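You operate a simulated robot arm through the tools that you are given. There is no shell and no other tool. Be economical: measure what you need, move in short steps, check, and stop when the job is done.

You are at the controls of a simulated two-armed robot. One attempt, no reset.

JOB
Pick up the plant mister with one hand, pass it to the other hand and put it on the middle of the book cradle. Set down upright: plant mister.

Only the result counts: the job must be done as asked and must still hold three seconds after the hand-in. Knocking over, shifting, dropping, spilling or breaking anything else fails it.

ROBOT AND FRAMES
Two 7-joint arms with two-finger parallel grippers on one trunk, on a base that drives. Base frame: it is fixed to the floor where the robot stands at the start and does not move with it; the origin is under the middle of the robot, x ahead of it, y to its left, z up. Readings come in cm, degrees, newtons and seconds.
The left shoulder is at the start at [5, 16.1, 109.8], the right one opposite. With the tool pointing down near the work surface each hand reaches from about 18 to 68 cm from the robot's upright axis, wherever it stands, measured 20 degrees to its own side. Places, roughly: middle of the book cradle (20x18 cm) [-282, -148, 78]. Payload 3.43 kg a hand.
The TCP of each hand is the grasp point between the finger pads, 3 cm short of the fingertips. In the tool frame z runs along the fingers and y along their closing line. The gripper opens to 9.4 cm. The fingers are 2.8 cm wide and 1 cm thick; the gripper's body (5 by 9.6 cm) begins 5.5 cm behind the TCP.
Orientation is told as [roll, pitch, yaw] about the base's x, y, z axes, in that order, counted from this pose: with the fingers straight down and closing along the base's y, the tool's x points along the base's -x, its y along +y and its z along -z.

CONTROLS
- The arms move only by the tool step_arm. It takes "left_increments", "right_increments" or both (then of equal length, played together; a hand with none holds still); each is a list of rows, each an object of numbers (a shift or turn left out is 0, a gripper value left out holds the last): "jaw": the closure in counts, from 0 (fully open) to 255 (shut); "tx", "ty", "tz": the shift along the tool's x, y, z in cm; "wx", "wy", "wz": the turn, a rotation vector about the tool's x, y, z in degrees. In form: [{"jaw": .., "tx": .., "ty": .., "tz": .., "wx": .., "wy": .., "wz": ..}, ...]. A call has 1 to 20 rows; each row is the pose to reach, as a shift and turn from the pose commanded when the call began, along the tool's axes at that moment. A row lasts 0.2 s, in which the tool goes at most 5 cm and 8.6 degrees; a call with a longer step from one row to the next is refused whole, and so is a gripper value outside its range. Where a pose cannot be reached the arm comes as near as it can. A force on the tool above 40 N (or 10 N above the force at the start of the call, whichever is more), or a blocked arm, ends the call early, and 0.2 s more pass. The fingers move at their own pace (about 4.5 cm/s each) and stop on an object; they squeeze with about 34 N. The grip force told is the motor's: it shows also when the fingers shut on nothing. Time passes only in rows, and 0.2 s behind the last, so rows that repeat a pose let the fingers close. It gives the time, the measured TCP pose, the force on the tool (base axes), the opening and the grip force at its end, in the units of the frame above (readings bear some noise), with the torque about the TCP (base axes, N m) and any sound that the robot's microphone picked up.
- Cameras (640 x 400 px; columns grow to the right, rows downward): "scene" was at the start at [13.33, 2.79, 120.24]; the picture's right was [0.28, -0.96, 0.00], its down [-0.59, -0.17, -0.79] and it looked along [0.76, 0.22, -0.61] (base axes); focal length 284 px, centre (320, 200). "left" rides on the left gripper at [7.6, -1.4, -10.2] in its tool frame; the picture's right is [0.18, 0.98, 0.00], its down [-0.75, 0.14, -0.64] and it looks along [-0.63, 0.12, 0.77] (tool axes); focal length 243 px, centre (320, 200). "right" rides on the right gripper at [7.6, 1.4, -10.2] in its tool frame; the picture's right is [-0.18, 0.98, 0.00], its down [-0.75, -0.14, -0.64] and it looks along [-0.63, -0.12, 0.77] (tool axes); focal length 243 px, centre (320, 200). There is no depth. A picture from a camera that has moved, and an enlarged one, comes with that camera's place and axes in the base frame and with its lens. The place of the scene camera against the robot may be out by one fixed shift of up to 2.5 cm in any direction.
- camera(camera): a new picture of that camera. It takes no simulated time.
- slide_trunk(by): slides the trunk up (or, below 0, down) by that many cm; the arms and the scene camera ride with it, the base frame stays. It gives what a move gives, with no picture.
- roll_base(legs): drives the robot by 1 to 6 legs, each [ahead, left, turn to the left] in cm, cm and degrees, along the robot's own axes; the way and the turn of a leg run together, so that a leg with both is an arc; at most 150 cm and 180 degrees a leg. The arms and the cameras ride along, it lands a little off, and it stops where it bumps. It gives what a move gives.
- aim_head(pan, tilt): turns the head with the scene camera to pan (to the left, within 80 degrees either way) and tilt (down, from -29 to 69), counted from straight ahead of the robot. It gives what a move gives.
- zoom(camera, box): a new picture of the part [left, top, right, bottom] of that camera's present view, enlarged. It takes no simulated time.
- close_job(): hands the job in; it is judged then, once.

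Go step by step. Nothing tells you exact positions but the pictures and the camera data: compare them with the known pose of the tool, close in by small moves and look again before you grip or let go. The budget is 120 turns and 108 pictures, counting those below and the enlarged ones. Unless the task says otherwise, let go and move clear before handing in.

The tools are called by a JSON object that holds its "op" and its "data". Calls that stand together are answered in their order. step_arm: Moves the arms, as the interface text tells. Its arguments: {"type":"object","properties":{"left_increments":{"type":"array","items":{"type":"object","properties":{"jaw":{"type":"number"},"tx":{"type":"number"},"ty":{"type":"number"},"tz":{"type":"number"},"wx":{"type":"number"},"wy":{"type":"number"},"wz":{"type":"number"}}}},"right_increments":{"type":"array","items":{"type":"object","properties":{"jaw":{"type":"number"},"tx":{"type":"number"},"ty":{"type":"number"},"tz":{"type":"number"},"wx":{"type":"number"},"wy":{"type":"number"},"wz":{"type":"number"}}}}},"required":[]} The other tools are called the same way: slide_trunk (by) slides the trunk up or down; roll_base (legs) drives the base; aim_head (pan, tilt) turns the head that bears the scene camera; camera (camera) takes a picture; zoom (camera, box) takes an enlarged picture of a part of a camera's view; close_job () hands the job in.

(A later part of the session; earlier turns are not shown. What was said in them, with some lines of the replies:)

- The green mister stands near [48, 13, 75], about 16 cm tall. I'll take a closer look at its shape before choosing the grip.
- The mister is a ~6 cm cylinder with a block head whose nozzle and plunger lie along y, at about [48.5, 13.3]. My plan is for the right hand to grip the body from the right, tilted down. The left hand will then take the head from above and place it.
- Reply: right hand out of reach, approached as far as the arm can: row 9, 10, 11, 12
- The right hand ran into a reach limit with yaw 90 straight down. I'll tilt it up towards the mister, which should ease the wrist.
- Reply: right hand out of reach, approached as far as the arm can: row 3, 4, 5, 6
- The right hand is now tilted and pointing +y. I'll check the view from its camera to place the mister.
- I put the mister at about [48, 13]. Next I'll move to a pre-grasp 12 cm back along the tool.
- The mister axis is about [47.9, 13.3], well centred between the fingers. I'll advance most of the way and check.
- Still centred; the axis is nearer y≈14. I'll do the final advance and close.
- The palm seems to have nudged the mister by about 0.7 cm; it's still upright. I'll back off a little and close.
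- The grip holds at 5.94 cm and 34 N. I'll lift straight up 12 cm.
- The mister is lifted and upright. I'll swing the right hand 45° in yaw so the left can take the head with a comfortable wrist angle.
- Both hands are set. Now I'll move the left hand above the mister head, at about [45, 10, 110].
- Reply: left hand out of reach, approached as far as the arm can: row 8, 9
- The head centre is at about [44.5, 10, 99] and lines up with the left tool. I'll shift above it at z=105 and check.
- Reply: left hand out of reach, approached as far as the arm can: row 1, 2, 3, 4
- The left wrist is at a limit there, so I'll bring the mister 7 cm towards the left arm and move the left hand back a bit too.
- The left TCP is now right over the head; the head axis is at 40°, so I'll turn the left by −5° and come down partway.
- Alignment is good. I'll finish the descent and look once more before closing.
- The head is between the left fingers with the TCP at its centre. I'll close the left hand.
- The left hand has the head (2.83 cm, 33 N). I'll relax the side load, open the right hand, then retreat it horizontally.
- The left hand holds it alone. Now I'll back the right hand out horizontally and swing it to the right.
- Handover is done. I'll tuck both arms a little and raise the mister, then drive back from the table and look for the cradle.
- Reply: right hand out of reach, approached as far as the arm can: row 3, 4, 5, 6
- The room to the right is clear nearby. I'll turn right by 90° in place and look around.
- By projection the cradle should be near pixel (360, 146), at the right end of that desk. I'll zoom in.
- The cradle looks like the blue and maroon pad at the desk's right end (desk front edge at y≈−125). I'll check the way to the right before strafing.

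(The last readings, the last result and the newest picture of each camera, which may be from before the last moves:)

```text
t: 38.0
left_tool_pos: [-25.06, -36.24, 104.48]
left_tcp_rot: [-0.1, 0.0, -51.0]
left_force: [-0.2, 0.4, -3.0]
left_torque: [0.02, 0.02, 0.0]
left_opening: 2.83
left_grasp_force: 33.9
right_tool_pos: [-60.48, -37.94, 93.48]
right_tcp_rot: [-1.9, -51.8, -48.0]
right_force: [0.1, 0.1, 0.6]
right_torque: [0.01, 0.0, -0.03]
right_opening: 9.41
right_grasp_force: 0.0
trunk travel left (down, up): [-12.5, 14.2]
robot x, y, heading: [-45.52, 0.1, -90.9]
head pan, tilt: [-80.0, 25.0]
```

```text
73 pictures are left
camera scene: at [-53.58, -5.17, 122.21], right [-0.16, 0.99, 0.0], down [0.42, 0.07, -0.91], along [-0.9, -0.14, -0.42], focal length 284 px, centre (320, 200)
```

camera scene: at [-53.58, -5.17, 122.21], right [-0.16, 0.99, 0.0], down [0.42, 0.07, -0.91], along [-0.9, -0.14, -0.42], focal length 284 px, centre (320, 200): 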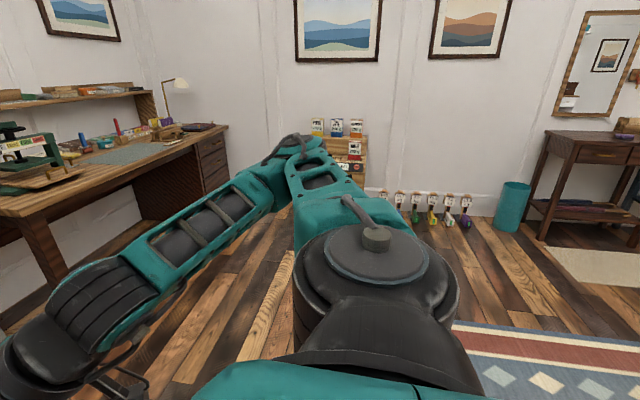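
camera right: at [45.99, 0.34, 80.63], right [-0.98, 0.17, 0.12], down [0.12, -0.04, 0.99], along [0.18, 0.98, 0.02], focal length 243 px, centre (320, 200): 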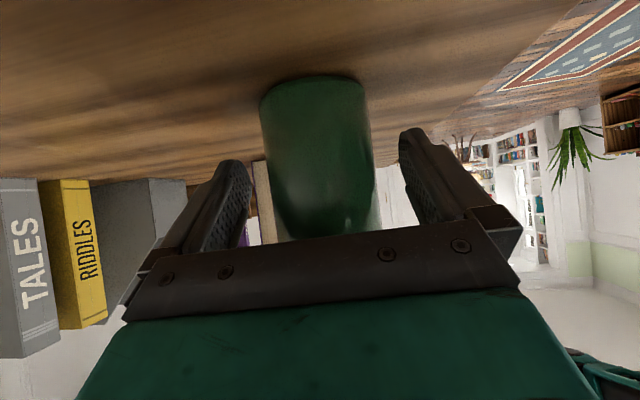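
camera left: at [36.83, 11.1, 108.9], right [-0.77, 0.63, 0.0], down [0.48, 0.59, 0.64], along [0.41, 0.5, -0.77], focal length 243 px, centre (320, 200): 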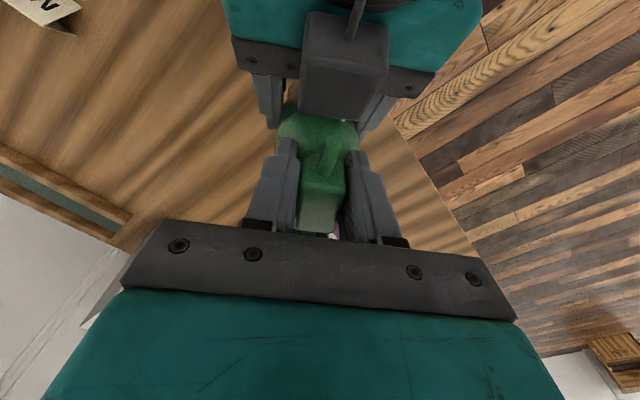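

The floor is clear. I'll strafe right in two legs, with a forward move between them, then check.

{"op": "roll_base", "data": {"legs": [[0, -125, 0.9], [45, -70, 0]]}}

{"op": "aim_head", "data": {"pan": -35, "tilt": 35}}

{"op": "camera", "data": {"camera": "scene"}}

```text
t: 47.8
left_tool_pos: [-212.39, -75.28, 104.46]
left_tcp_rot: [0.1, 0.1, -48.8]
left_force: [-0.4, -0.3, -3.5]
left_torque: [0.0, 0.03, -0.01]
left_opening: 2.8
left_grasp_force: 33.7
right_tool_pos: [-247.66, -78.5, 93.59]
right_tcp_rot: [-1.9, -51.7, -45.8]
right_force: [1.3, -0.4, 0.1]
right_torque: [0.04, 0.03, -0.02]
right_opening: 9.41
right_grasp_force: 0.0
trunk travel left (down, up): [-12.5, 14.2]
robot x, y, heading: [-234.27, -40.01, -89.2]
head pan, tilt: [-80.0, 25.0]
stopped in leg 2: the robot was blocked; the commanded pose is now the measured one
```

```text
t: 48.9
left_tool_pos: [-212.45, -75.3, 104.56]
left_tcp_rot: [0.1, 0.1, -48.9]
left_force: [-0.1, 0.5, -2.2]
left_torque: [0.03, 0.02, -0.02]
left_opening: 2.81
left_grasp_force: 33.7
right_tool_pos: [-247.73, -78.65, 93.59]
right_tcp_rot: [-1.7, -51.7, -45.8]
right_force: [-0.3, -0.2, -0.7]
right_torque: [-0.01, 0.0, -0.03]
right_opening: 9.4
right_grasp_force: 0.0
trunk travel left (down, up): [-12.5, 14.2]
robot x, y, heading: [-234.21, -40.06, -88.8]
head pan, tilt: [-35.0, 35.0]
```

```text
72 pictures are left
camera scene: at [-237.94, -51.02, 120.64], right [-0.83, 0.56, 0.0], down [0.32, 0.48, -0.82], along [-0.46, -0.68, -0.57], focal length 284 px, centre (320, 200)
```

scene: 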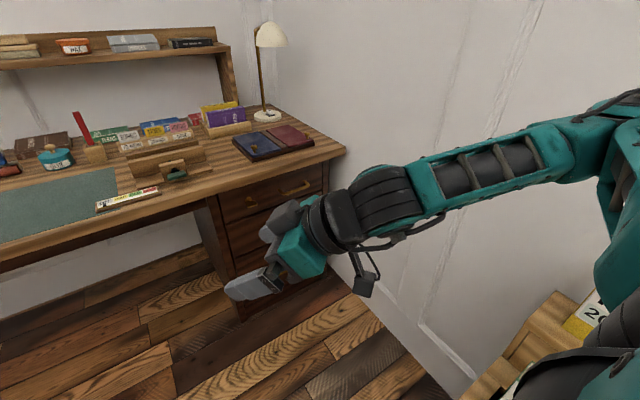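

The drive was blocked near x=−234. I'll look right to see what is there before moving.

{"op": "aim_head", "data": {"pan": -80, "tilt": 45}}

{"op": "camera", "data": {"camera": "scene"}}

{"op": "camera", "data": {"camera": "right"}}

```text
t: 50.0
left_tool_pos: [-212.32, -75.28, 104.59]
left_tcp_rot: [0.1, 0.0, -48.8]
left_force: [-0.3, 0.3, -2.3]
left_torque: [0.0, 0.02, 0.0]
left_opening: 2.81
left_grasp_force: 33.9
right_tool_pos: [-247.7, -78.56, 93.52]
right_tcp_rot: [-1.8, -51.6, -45.9]
right_force: [-0.5, -0.2, -0.2]
right_torque: [0.01, -0.02, 0.02]
right_opening: 9.41
right_grasp_force: 0.0
trunk travel left (down, up): [-12.5, 14.2]
robot x, y, heading: [-234.38, -40.26, -89.0]
head pan, tilt: [-80.0, 45.0]
```

```text
71 pictures are left
camera scene: at [-241.0, -45.28, 119.16], right [-0.19, 0.98, 0.0], down [0.69, 0.14, -0.71], along [-0.69, -0.14, -0.71], focal length 284 px, centre (320, 200)
```

scene: 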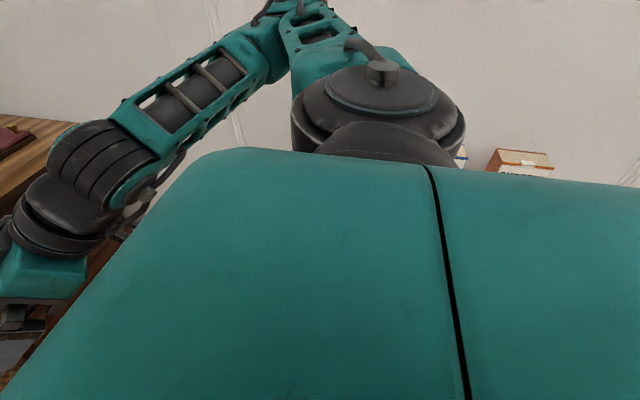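

```text
70 pictures are left
camera right: at [-255.2, -68.18, 94.07], right [0.8, 0.58, 0.12], down [-0.11, -0.06, 0.99], along [0.59, -0.81, 0.02], focal length 243 px, centre (320, 200)
```

right: 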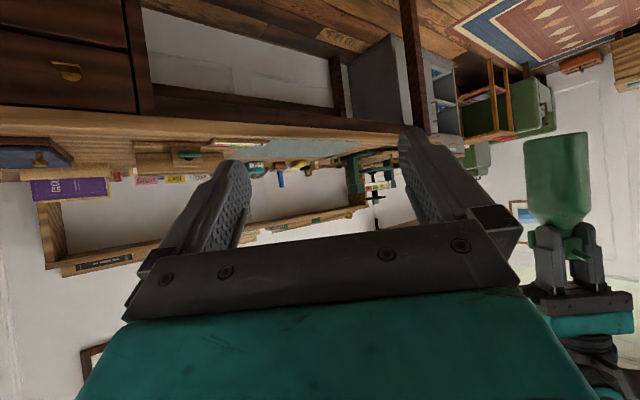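

The robot's right side is near the plant-label stand by the wall, so I'll back off left. Then I'll turn towards the wall, so the cradle ends up on the left hand's side.

{"op": "roll_base", "data": {"legs": [[0, 22, 0], [0, 0, -75]]}}

{"op": "aim_head", "data": {"pan": 0, "tilt": 40}}

{"op": "camera", "data": {"camera": "scene"}}

```text
t: 55.0
left_tool_pos: [-240.84, -69.21, 104.47]
left_tcp_rot: [0.0, 0.1, -125.0]
left_force: [-0.5, 0.8, -2.2]
left_torque: [0.0, -0.01, 0.0]
left_opening: 2.81
left_grasp_force: 34.1
right_tool_pos: [-252.57, -35.66, 93.59]
right_tcp_rot: [-1.8, -51.7, -122.0]
right_force: [0.3, 0.7, 0.3]
right_torque: [0.01, -0.01, 0.0]
right_opening: 9.4
right_grasp_force: 0.0
trunk travel left (down, up): [-12.5, 14.2]
robot x, y, heading: [-211.94, -39.54, -165.0]
head pan, tilt: [-80.0, 45.0]
```

```text
t: 56.5
left_tool_pos: [-241.0, -69.15, 104.52]
left_tcp_rot: [0.2, 0.2, -125.1]
left_force: [-0.4, 0.2, -2.7]
left_torque: [0.05, -0.03, 0.02]
left_opening: 2.82
left_grasp_force: 33.9
right_tool_pos: [-252.54, -35.66, 93.63]
right_tcp_rot: [-1.8, -51.7, -122.0]
right_force: [0.5, 0.0, 0.1]
right_torque: [0.02, 0.03, 0.01]
right_opening: 9.41
right_grasp_force: 0.0
trunk travel left (down, up): [-12.5, 14.2]
robot x, y, heading: [-212.19, -39.45, -164.7]
head pan, tilt: [0.0, 40.0]
```

```text
69 pictures are left
camera scene: at [-222.98, -42.52, 119.88], right [-0.26, 0.97, 0.0], down [0.62, 0.17, -0.77], along [-0.74, -0.2, -0.64], focal length 284 px, centre (320, 200)
```

scene: 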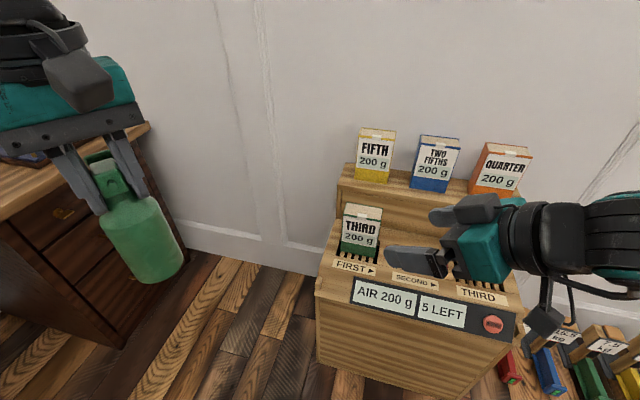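

That's a label-dispenser stand at x<−266, y −55…0; the desk edge is at y≈−127. I'll face the wall (heading 180) and enter the gap along y≈−91 in small legs.

{"op": "roll_base", "data": {"legs": [[0, 0, -15.3], [0, 51.5, 0]]}}

{"op": "aim_head", "data": {"pan": 45, "tilt": 40}}

{"op": "camera", "data": {"camera": "scene"}}

```text
t: 60.4
left_tool_pos: [-247.79, -111.55, 104.62]
left_tcp_rot: [0.2, 0.1, -139.8]
left_force: [-1.2, 0.2, -2.3]
left_torque: [0.03, -0.02, -0.01]
left_opening: 2.8
left_grasp_force: 33.6
right_tool_pos: [-250.42, -76.18, 93.52]
right_tcp_rot: [-1.8, -51.7, -136.9]
right_force: [-0.5, 0.3, -0.6]
right_torque: [0.01, 0.03, 0.02]
right_opening: 9.37
right_grasp_force: 0.1
trunk travel left (down, up): [-12.5, 14.2]
robot x, y, heading: [-212.28, -90.22, -179.9]
head pan, tilt: [0.0, 40.0]
```

```text
t: 61.5
left_tool_pos: [-247.73, -111.43, 104.58]
left_tcp_rot: [0.0, 0.1, -139.9]
left_force: [-0.7, -0.3, -3.0]
left_torque: [0.04, -0.02, 0.01]
left_opening: 2.8
left_grasp_force: 34.0
right_tool_pos: [-250.35, -76.21, 93.68]
right_tcp_rot: [-1.9, -51.7, -137.0]
right_force: [0.9, -1.3, 0.7]
right_torque: [0.01, -0.01, -0.02]
right_opening: 9.41
right_grasp_force: 0.1
trunk travel left (down, up): [-12.5, 14.2]
robot x, y, heading: [-212.13, -90.42, -179.8]
head pan, tilt: [45.0, 40.0]
```

```text
68 pictures are left
camera scene: at [-221.12, -96.05, 119.88], right [-0.71, 0.71, 0.0], down [0.45, 0.46, -0.77], along [-0.54, -0.54, -0.64], focal length 284 px, centre (320, 200)
```

scene: 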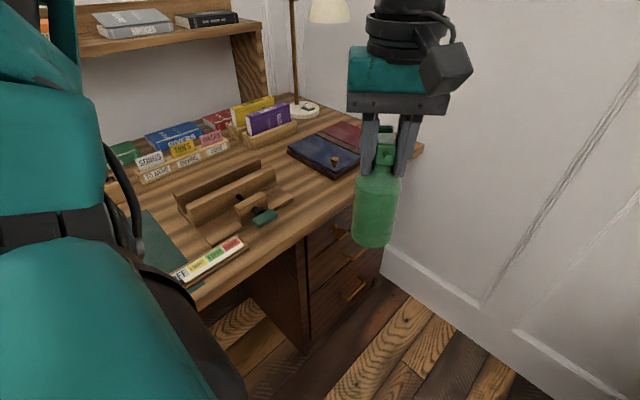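

The blue/maroon padded cradle matches the given place. I'll drive ahead 20 cm into the gap and zoom in on the cradle.

{"op": "roll_base", "data": {"legs": [[20, 0, 0]]}}

{"op": "aim_head", "data": {"pan": 60, "tilt": 45}}

{"op": "camera", "data": {"camera": "scene"}}

```text
t: 63.1
left_tool_pos: [-267.6, -111.62, 104.45]
left_tcp_rot: [0.1, 0.1, -139.7]
left_force: [-0.4, -0.3, -2.8]
left_torque: [0.01, -0.02, -0.01]
left_opening: 2.81
left_grasp_force: 34.0
right_tool_pos: [-270.26, -76.34, 93.58]
right_tcp_rot: [-1.8, -51.7, -136.9]
right_force: [0.4, 0.5, -0.3]
right_torque: [0.0, 0.01, 0.0]
right_opening: 9.38
right_grasp_force: 0.0
trunk travel left (down, up): [-12.5, 14.2]
robot x, y, heading: [-232.2, -90.37, -179.5]
head pan, tilt: [45.0, 40.0]
```

```text
t: 63.9
left_tool_pos: [-267.57, -111.59, 104.46]
left_tcp_rot: [0.0, 0.2, -139.7]
left_force: [-0.9, 0.6, -3.5]
left_torque: [0.01, 0.0, 0.02]
left_opening: 2.8
left_grasp_force: 34.2
right_tool_pos: [-270.38, -76.36, 93.67]
right_tcp_rot: [-1.8, -51.8, -136.6]
right_force: [-0.5, 0.6, -1.0]
right_torque: [-0.02, -0.02, 0.01]
right_opening: 9.41
right_grasp_force: 0.0
trunk travel left (down, up): [-12.5, 14.2]
robot x, y, heading: [-231.85, -90.62, -179.7]
head pan, tilt: [60.0, 45.0]
```

```text
67 pictures are left
camera scene: at [-238.99, -97.17, 119.15], right [-0.87, 0.5, 0.0], down [0.35, 0.61, -0.71], along [-0.35, -0.61, -0.71], focal length 284 px, centre (320, 200)
```

scene: 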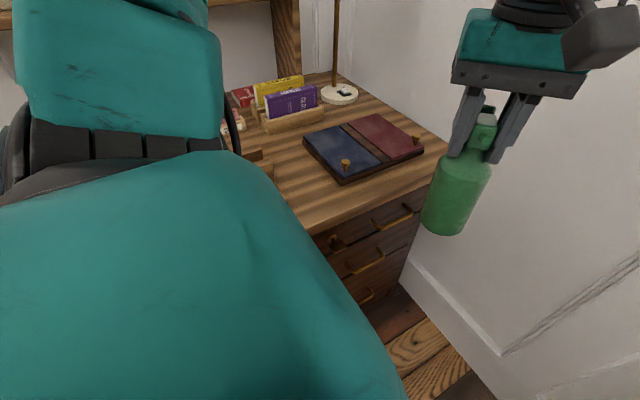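

{"op": "zoom", "data": {"camera": "scene", "box": [290, 100, 450, 200]}}

```text
4.00 times, centred on (370, 150) of scene
camera zoom: at [-238.99, -97.17, 119.15], right [-0.87, 0.5, 0.0], down [0.35, 0.61, -0.71], along [-0.35, -0.61, -0.71], focal length 1136 px, centre (120, 400)
```

zoom: 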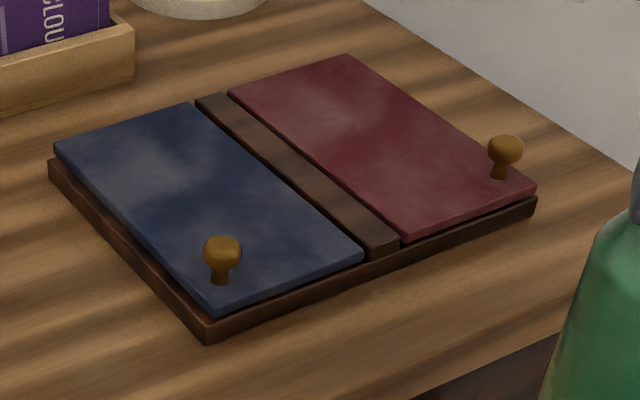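

The cradle is a flat board with two pads and a centre strip. I'll edge 6 cm further ahead for reach, then use the left wrist camera.

{"op": "roll_base", "data": {"legs": [[6.5, 0.7, -0.3]]}}

{"op": "camera", "data": {"camera": "left"}}

```text
t: 64.9
left_tool_pos: [-274.22, -112.14, 104.52]
left_tcp_rot: [0.1, 0.1, -139.9]
left_force: [-0.4, -0.1, -2.3]
left_torque: [0.02, -0.05, 0.02]
left_opening: 2.82
left_grasp_force: 33.8
right_tool_pos: [-276.74, -76.83, 93.52]
right_tcp_rot: [-1.8, -51.8, -137.1]
right_force: [-0.7, 0.6, 0.9]
right_torque: [0.01, 0.01, -0.02]
right_opening: 9.39
right_grasp_force: 0.1
trunk travel left (down, up): [-12.5, 14.2]
robot x, y, heading: [-238.25, -91.01, 180.0]
head pan, tilt: [60.0, 45.0]
```

```text
65 pictures are left
camera left: at [-269.33, -106.26, 114.72], right [0.77, -0.64, 0.0], down [-0.49, -0.59, 0.64], along [-0.41, -0.5, -0.77], focal length 243 px, centre (320, 200)
```

left: 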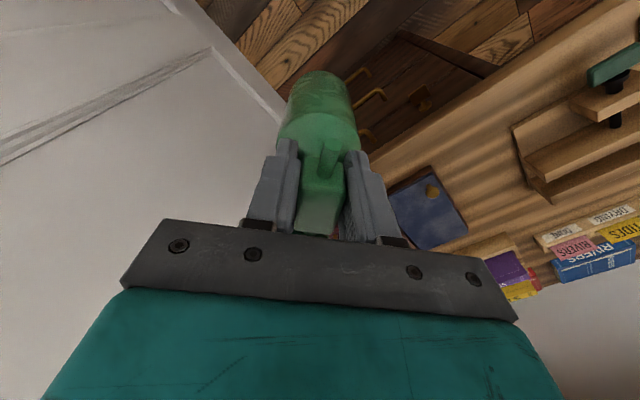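

Scene and wrist views put the cradle centre near [−279, −146]. I'll bring the mister most of the way there, high up, and look again.

{"op": "step_arm", "data": {"left_increments": [{"tx": -2, "ty": 1.7}, {"tx": -4, "ty": 3.5}, {"tx": -6.5, "ty": 5.7}, {"tx": -9, "ty": 7.9}, {"tx": -11.5, "ty": 10.1}, {"tx": -14, "ty": 12.3}, {"tx": -16.5, "ty": 14.5}, {"tx": -18.5, "ty": 16.2}, {"tx": -19, "ty": 16.7}, {"tx": -19, "ty": 16.7}]}}

{"op": "camera", "data": {"camera": "left"}}

{"op": "camera", "data": {"camera": "scene"}}

```text
t: 67.1
left_tool_pos: [-278.07, -137.19, 104.62]
left_tcp_rot: [0.1, 0.1, -140.1]
left_force: [-0.4, 0.6, -3.2]
left_torque: [0.04, -0.05, 0.0]
left_opening: 2.81
left_grasp_force: 34.3
right_tool_pos: [-276.71, -76.81, 93.55]
right_tcp_rot: [-1.7, -51.6, -137.1]
right_force: [0.3, -0.5, 0.6]
right_torque: [0.0, 0.0, 0.01]
right_opening: 9.38
right_grasp_force: 0.1
trunk travel left (down, up): [-12.5, 14.2]
robot x, y, heading: [-238.59, -90.95, 179.9]
head pan, tilt: [60.0, 45.0]
```

```text
64 pictures are left
camera left: at [-273.0, -131.32, 114.82], right [0.77, -0.64, 0.0], down [-0.49, -0.59, 0.64], along [-0.41, -0.5, -0.77], focal length 243 px, centre (320, 200)
```

left: 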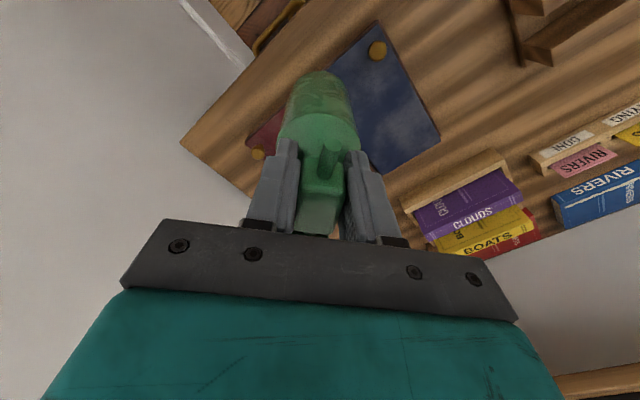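

```text
63 pictures are left
camera scene: at [-245.55, -97.84, 119.15], right [-0.87, 0.5, 0.0], down [0.35, 0.61, -0.71], along [-0.35, -0.61, -0.71], focal length 284 px, centre (320, 200)
```

scene: 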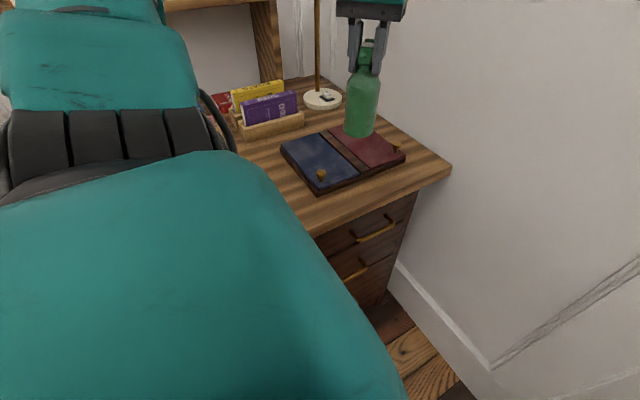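

The two brass knobs give the centre as x≈−282 and the pad edges give y≈−147.7, matching the given place. I'll move over it at this height.

{"op": "step_arm", "data": {"left_increments": [{"tx": -2, "ty": 1.1}, {"tx": -4, "ty": 2.3}, {"tx": -6, "ty": 3.4}, {"tx": -8, "ty": 4.6}, {"tx": -9.8, "ty": 5.6}, {"tx": -9.8, "ty": 5.6}]}}

{"op": "camera", "data": {"camera": "left"}}

{"op": "zoom", "data": {"camera": "scene", "box": [260, 40, 450, 200]}}

```text
t: 68.5
left_tool_pos: [-281.99, -147.91, 104.65]
left_tcp_rot: [0.1, 0.1, -140.2]
left_force: [-0.9, 1.3, -1.8]
left_torque: [0.03, 0.02, 0.01]
left_opening: 2.79
left_grasp_force: 34.1
right_tool_pos: [-276.69, -76.85, 93.59]
right_tcp_rot: [-1.8, -51.7, -137.1]
right_force: [-0.5, -0.3, -0.7]
right_torque: [0.0, 0.01, -0.02]
right_opening: 9.42
right_grasp_force: 0.0
trunk travel left (down, up): [-12.5, 14.2]
robot x, y, heading: [-238.16, -90.93, 179.9]
head pan, tilt: [60.0, 45.0]
```

```text
62 pictures are left
camera left: at [-277.1, -142.02, 114.76], right [0.77, -0.64, 0.0], down [-0.49, -0.59, 0.64], along [-0.41, -0.5, -0.77], focal length 243 px, centre (320, 200)
```

left: 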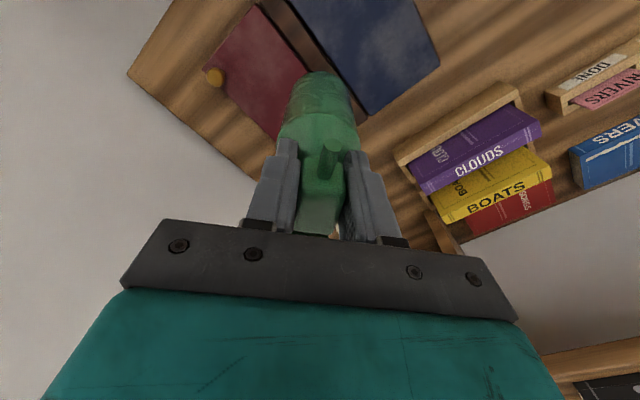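

```text
2.50 times, centred on (355, 120) of scene
camera zoom: at [-245.55, -97.84, 119.15], right [-0.87, 0.5, 0.0], down [0.35, 0.61, -0.71], along [-0.35, -0.61, -0.71], focal length 710 px, centre (232, 400)
```

zoom: 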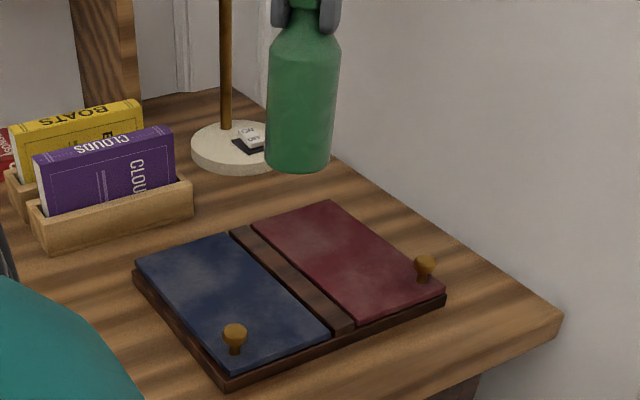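

The mister hangs above the centre strip. I'll lower it 9 cm and check.

{"op": "step_arm", "data": {"left_increments": [{"tz": 1.5}, {"tz": 3}, {"tz": 4.5}, {"tz": 6}, {"tz": 7.5}, {"tz": 9}, {"tz": 9}]}}

{"op": "camera", "data": {"camera": "left"}}

{"op": "zoom", "data": {"camera": "scene", "box": [260, 40, 450, 200]}}

```text
t: 70.1
left_tool_pos: [-281.95, -147.75, 95.5]
left_tcp_rot: [0.1, 0.1, -140.1]
left_force: [0.1, 0.4, -2.4]
left_torque: [0.01, -0.04, -0.02]
left_opening: 2.81
left_grasp_force: 34.1
right_tool_pos: [-276.73, -76.81, 93.6]
right_tcp_rot: [-1.8, -51.7, -137.1]
right_force: [-0.2, -0.3, -0.3]
right_torque: [-0.01, 0.0, 0.0]
right_opening: 9.43
right_grasp_force: 0.0
trunk travel left (down, up): [-12.5, 14.2]
robot x, y, heading: [-238.76, -91.2, 180.0]
head pan, tilt: [60.0, 45.0]
```

```text
60 pictures are left
camera left: at [-277.04, -141.95, 105.77], right [0.77, -0.64, 0.0], down [-0.49, -0.59, 0.64], along [-0.41, -0.5, -0.77], focal length 243 px, centre (320, 200)
```

left: 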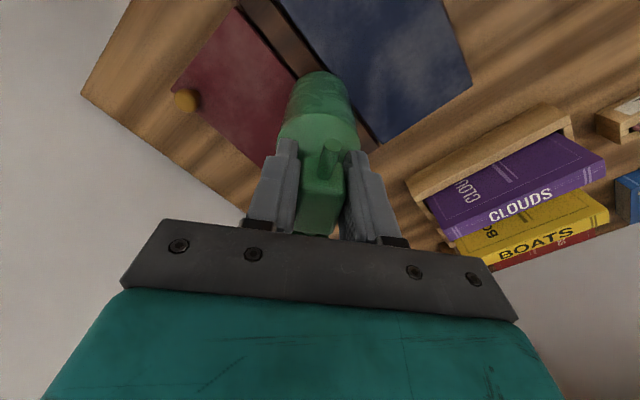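

```text
2.50 times, centred on (355, 120) of scene
camera zoom: at [-245.55, -97.84, 119.15], right [-0.87, 0.5, 0.0], down [0.35, 0.61, -0.71], along [-0.35, -0.61, -0.71], focal length 710 px, centre (232, 400)
```

zoom: 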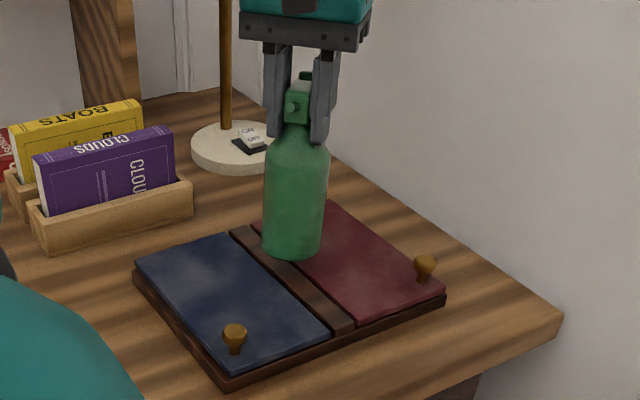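

It's tracking to the cradle centre, with 3–4 cm still to go. I'll lower slowly until contact.

{"op": "step_arm", "data": {"left_increments": [{"tz": 0.6}, {"tz": 1.2}, {"tz": 1.7}, {"tz": 2.1}, {"tz": 2.4}, {"tz": 2.7}, {"tz": 2.7}]}}

{"op": "zoom", "data": {"camera": "scene", "box": [290, 70, 410, 190]}}

```text
t: 71.7
left_tool_pos: [-281.99, -147.69, 93.12]
left_tcp_rot: [0.1, -0.3, -140.1]
left_force: [1.3, -0.8, 10.5]
left_torque: [-0.43, 0.06, 0.04]
left_opening: 2.8
left_grasp_force: 33.8
right_tool_pos: [-276.72, -76.64, 93.55]
right_tcp_rot: [-1.9, -51.8, -137.1]
right_force: [-0.9, 0.0, -0.2]
right_torque: [-0.01, 0.0, 0.0]
right_opening: 9.38
right_grasp_force: 0.0
trunk travel left (down, up): [-12.5, 14.2]
robot x, y, heading: [-238.37, -91.04, 179.8]
head pan, tilt: [60.0, 45.0]
```

```text
3.33 times, centred on (350, 130) of scene
camera zoom: at [-245.44, -97.74, 119.19], right [-0.87, 0.5, 0.0], down [0.35, 0.61, -0.71], along [-0.36, -0.61, -0.71], focal length 947 px, centre (220, 433)
```

zoom: 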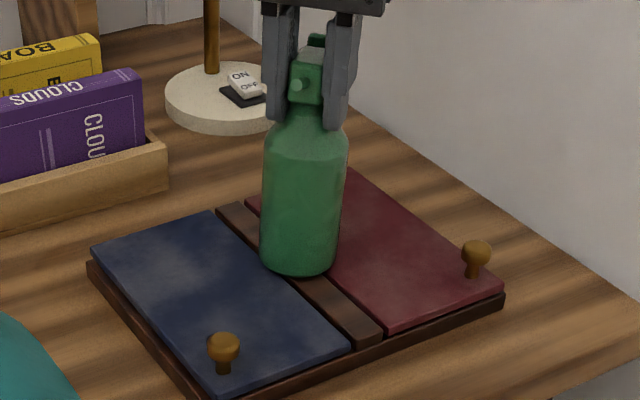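

Contact at TCP z≈93.1. In the scene view the mister looks about 1–1.5 cm towards the maroon pad, so I'll check with the wrist view.

{"op": "camera", "data": {"camera": "left"}}

{"op": "camera", "data": {"camera": "right"}}

```text
57 pictures are left
camera left: at [-277.0, -141.74, 103.29], right [0.77, -0.64, 0.0], down [-0.49, -0.59, 0.64], along [-0.41, -0.5, -0.76], focal length 243 px, centre (320, 200)
```

left: 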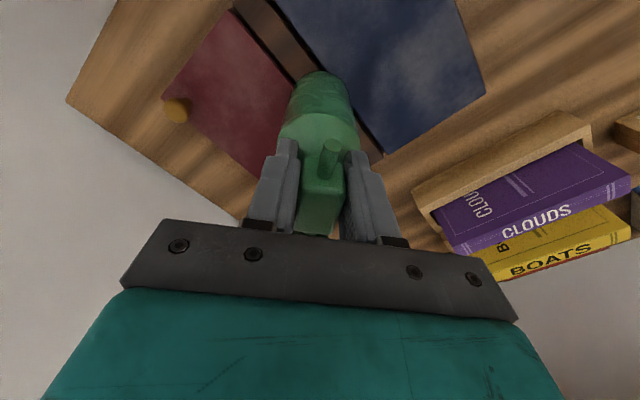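

```text
56 pictures are left
camera right: at [-265.98, -69.35, 94.1], right [0.57, -0.81, 0.13], down [-0.05, 0.12, 0.99], along [-0.82, -0.57, 0.02], focal length 243 px, centre (320, 200)
```

right: 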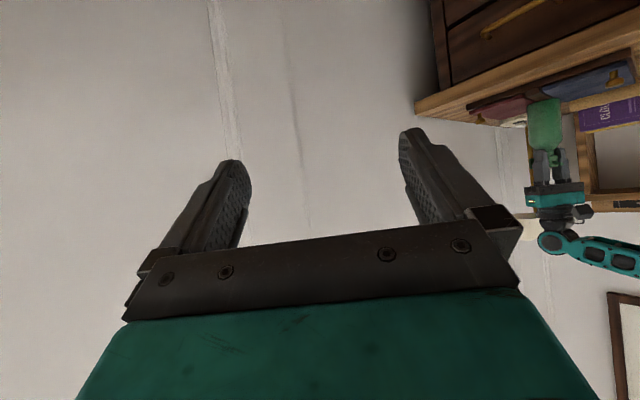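

The wrist view shows the base about 0.9 cm off the centreline (in −x). I'll lift 1 cm, shift, and set it down again.

{"op": "step_arm", "data": {"left_increments": [{"tz": -0.6}, {"tz": -1.3}, {"tz": -1.3, "tx": 0.35, "ty": 0.35}, {"tz": -1.3, "tx": 0.7, "ty": 0.7}, {"tz": -1.3, "tx": 0.7, "ty": 0.7}, {"tz": -0.9, "tx": 0.7, "ty": 0.7}, {"tz": -0.5, "tx": 0.7, "ty": 0.7}, {"tz": -0.2, "tx": 0.7, "ty": 0.7}, {"tz": -0.05, "tx": 0.7, "ty": 0.7}, {"tz": -0.05, "tx": 0.7, "ty": 0.7}]}}

{"op": "zoom", "data": {"camera": "scene", "box": [290, 70, 410, 190]}}

{"op": "camera", "data": {"camera": "left"}}

```text
t: 73.9
left_tool_pos: [-280.85, -147.77, 93.06]
left_tcp_rot: [0.1, -0.1, -140.2]
left_force: [2.6, 1.5, 9.0]
left_torque: [-0.07, -0.1, 0.04]
left_opening: 2.79
left_grasp_force: 34.0
right_tool_pos: [-276.64, -76.76, 93.52]
right_tcp_rot: [-1.7, -51.8, -137.2]
right_force: [-0.2, -0.5, 0.5]
right_torque: [-0.03, 0.0, -0.01]
right_opening: 9.41
right_grasp_force: 0.1
trunk travel left (down, up): [-12.5, 14.2]
robot x, y, heading: [-238.37, -91.15, 179.7]
head pan, tilt: [60.0, 45.0]
```

```text
3.33 times, centred on (350, 130) of scene
camera zoom: at [-245.45, -97.74, 119.18], right [-0.87, 0.5, 0.0], down [0.35, 0.61, -0.71], along [-0.36, -0.61, -0.71], focal length 947 px, centre (220, 433)
```

zoom: 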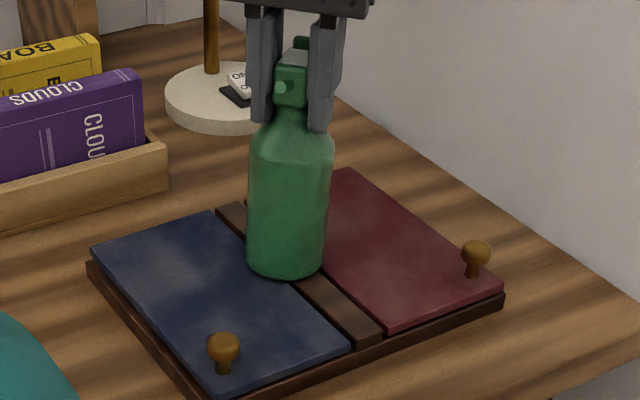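

```text
54 pictures are left
camera left: at [-275.93, -141.9, 103.31], right [0.77, -0.64, 0.0], down [-0.49, -0.59, 0.64], along [-0.41, -0.5, -0.77], focal length 243 px, centre (320, 200)
```

left: 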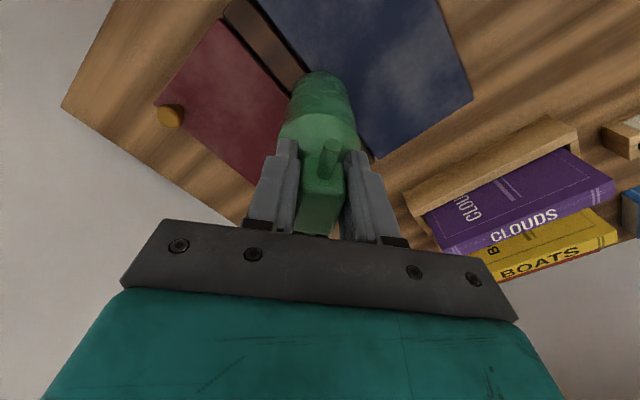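

It's centred now, with almost no torque. I'll relax the press slightly, open the left hand, and check before withdrawing.

{"op": "step_arm", "data": {"left_increments": [{"tz": -0.2, "jaw": 255}, {"tz": -0.2, "jaw": 210}, {"tz": -0.2, "jaw": 160}, {"tz": -0.2, "jaw": 100}, {"tz": -0.2, "jaw": 40}, {"tz": -0.2, "jaw": 0}, {"tz": -0.2, "jaw": 0}, {"tz": -0.2, "jaw": 0}]}}

{"op": "zoom", "data": {"camera": "scene", "box": [290, 70, 410, 190]}}

{"op": "camera", "data": {"camera": "left"}}

```text
t: 75.7
left_tool_pos: [-280.94, -147.99, 93.14]
left_tcp_rot: [0.1, 0.0, -140.1]
left_force: [-0.7, -0.2, 0.2]
left_torque: [0.0, -0.01, 0.0]
left_opening: 9.41
left_grasp_force: 0.1
right_tool_pos: [-276.66, -76.81, 93.56]
right_tcp_rot: [-1.9, -51.8, -137.2]
right_force: [0.3, -0.8, 0.3]
right_torque: [-0.02, -0.01, 0.02]
right_opening: 9.38
right_grasp_force: 0.2
trunk travel left (down, up): [-12.5, 14.2]
robot x, y, heading: [-238.6, -91.3, 180.2]
head pan, tilt: [60.0, 45.0]
```

```text
3.33 times, centred on (350, 130) of scene
camera zoom: at [-245.53, -97.83, 119.16], right [-0.87, 0.5, 0.0], down [0.35, 0.61, -0.71], along [-0.35, -0.61, -0.71], focal length 947 px, centre (220, 433)
```

zoom: 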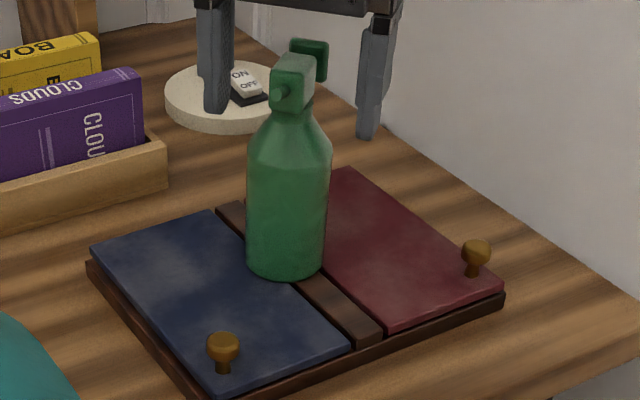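

```text
52 pictures are left
camera left: at [-275.97, -142.02, 103.33], right [0.77, -0.64, 0.0], down [-0.49, -0.59, 0.64], along [-0.41, -0.5, -0.77], focal length 243 px, centre (320, 200)
```

left: 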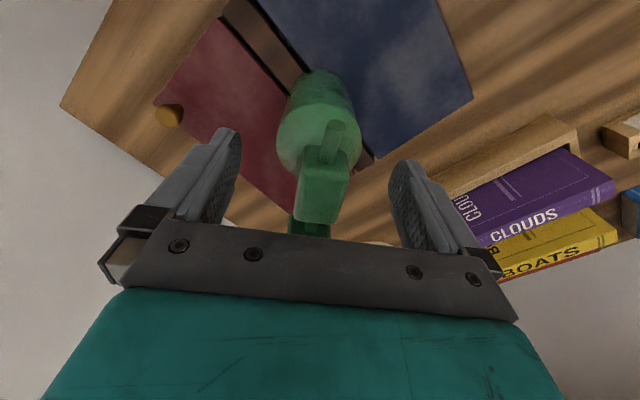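

The mister stands upright by itself in the middle of the cradle. I'll withdraw the left hand straight up, then back towards the robot.

{"op": "step_arm", "data": {"left_increments": [{"tz": -1}, {"tz": -3}, {"tz": -5}, {"tz": -7}, {"tz": -9}, {"tz": -11}, {"tz": -13}, {"tz": -13, "tx": 3}, {"tz": -13, "tx": 6}, {"tz": -13, "tx": 9}, {"tz": -13, "tx": 9}]}}

{"op": "camera", "data": {"camera": "scene"}}

{"op": "camera", "data": {"camera": "left"}}

```text
t: 78.1
left_tool_pos: [-274.13, -141.97, 106.12]
left_tcp_rot: [0.1, 0.0, -140.0]
left_force: [0.0, -0.3, -0.2]
left_torque: [0.01, 0.0, 0.0]
left_opening: 9.38
left_grasp_force: 0.0
right_tool_pos: [-276.7, -76.7, 93.61]
right_tcp_rot: [-1.8, -51.6, -137.1]
right_force: [0.8, 0.9, -0.7]
right_torque: [0.01, 0.01, -0.03]
right_opening: 9.39
right_grasp_force: 0.1
trunk travel left (down, up): [-12.5, 14.2]
robot x, y, heading: [-238.89, -90.89, 179.9]
head pan, tilt: [60.0, 45.0]
```

```text
51 pictures are left
camera scene: at [-245.53, -97.82, 119.16], right [-0.87, 0.5, 0.0], down [0.35, 0.61, -0.71], along [-0.35, -0.61, -0.71], focal length 284 px, centre (320, 200)
```

scene: 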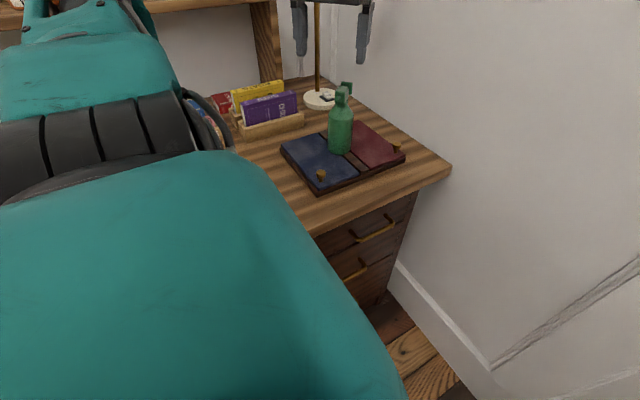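

```text
50 pictures are left
camera left: at [-269.15, -136.11, 116.35], right [0.77, -0.63, 0.0], down [-0.49, -0.59, 0.64], along [-0.41, -0.5, -0.77], focal length 243 px, centre (320, 200)
```

left: 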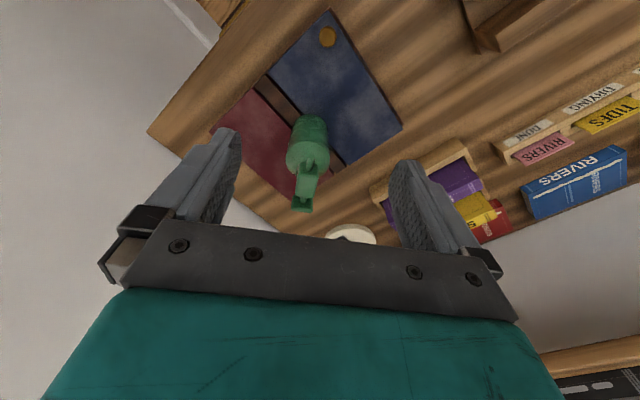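

The mister stands upright mid-cradle, and both hands are empty and clear. I'm handing in.

{"op": "close_job", "data": {}}

```text
The job is handed in.
```

The plant mister is standing upright in the middle of the book cradle. The right hand picked it up, passed it to the left hand, and the left hand set it down; both hands were empty and clear when I handed in.

While driving, the base bumped the label-dispenser stand near the desk and stopped. I backed off, and in the picture afterwards the stand looked undisturbed and its packets were still standing.
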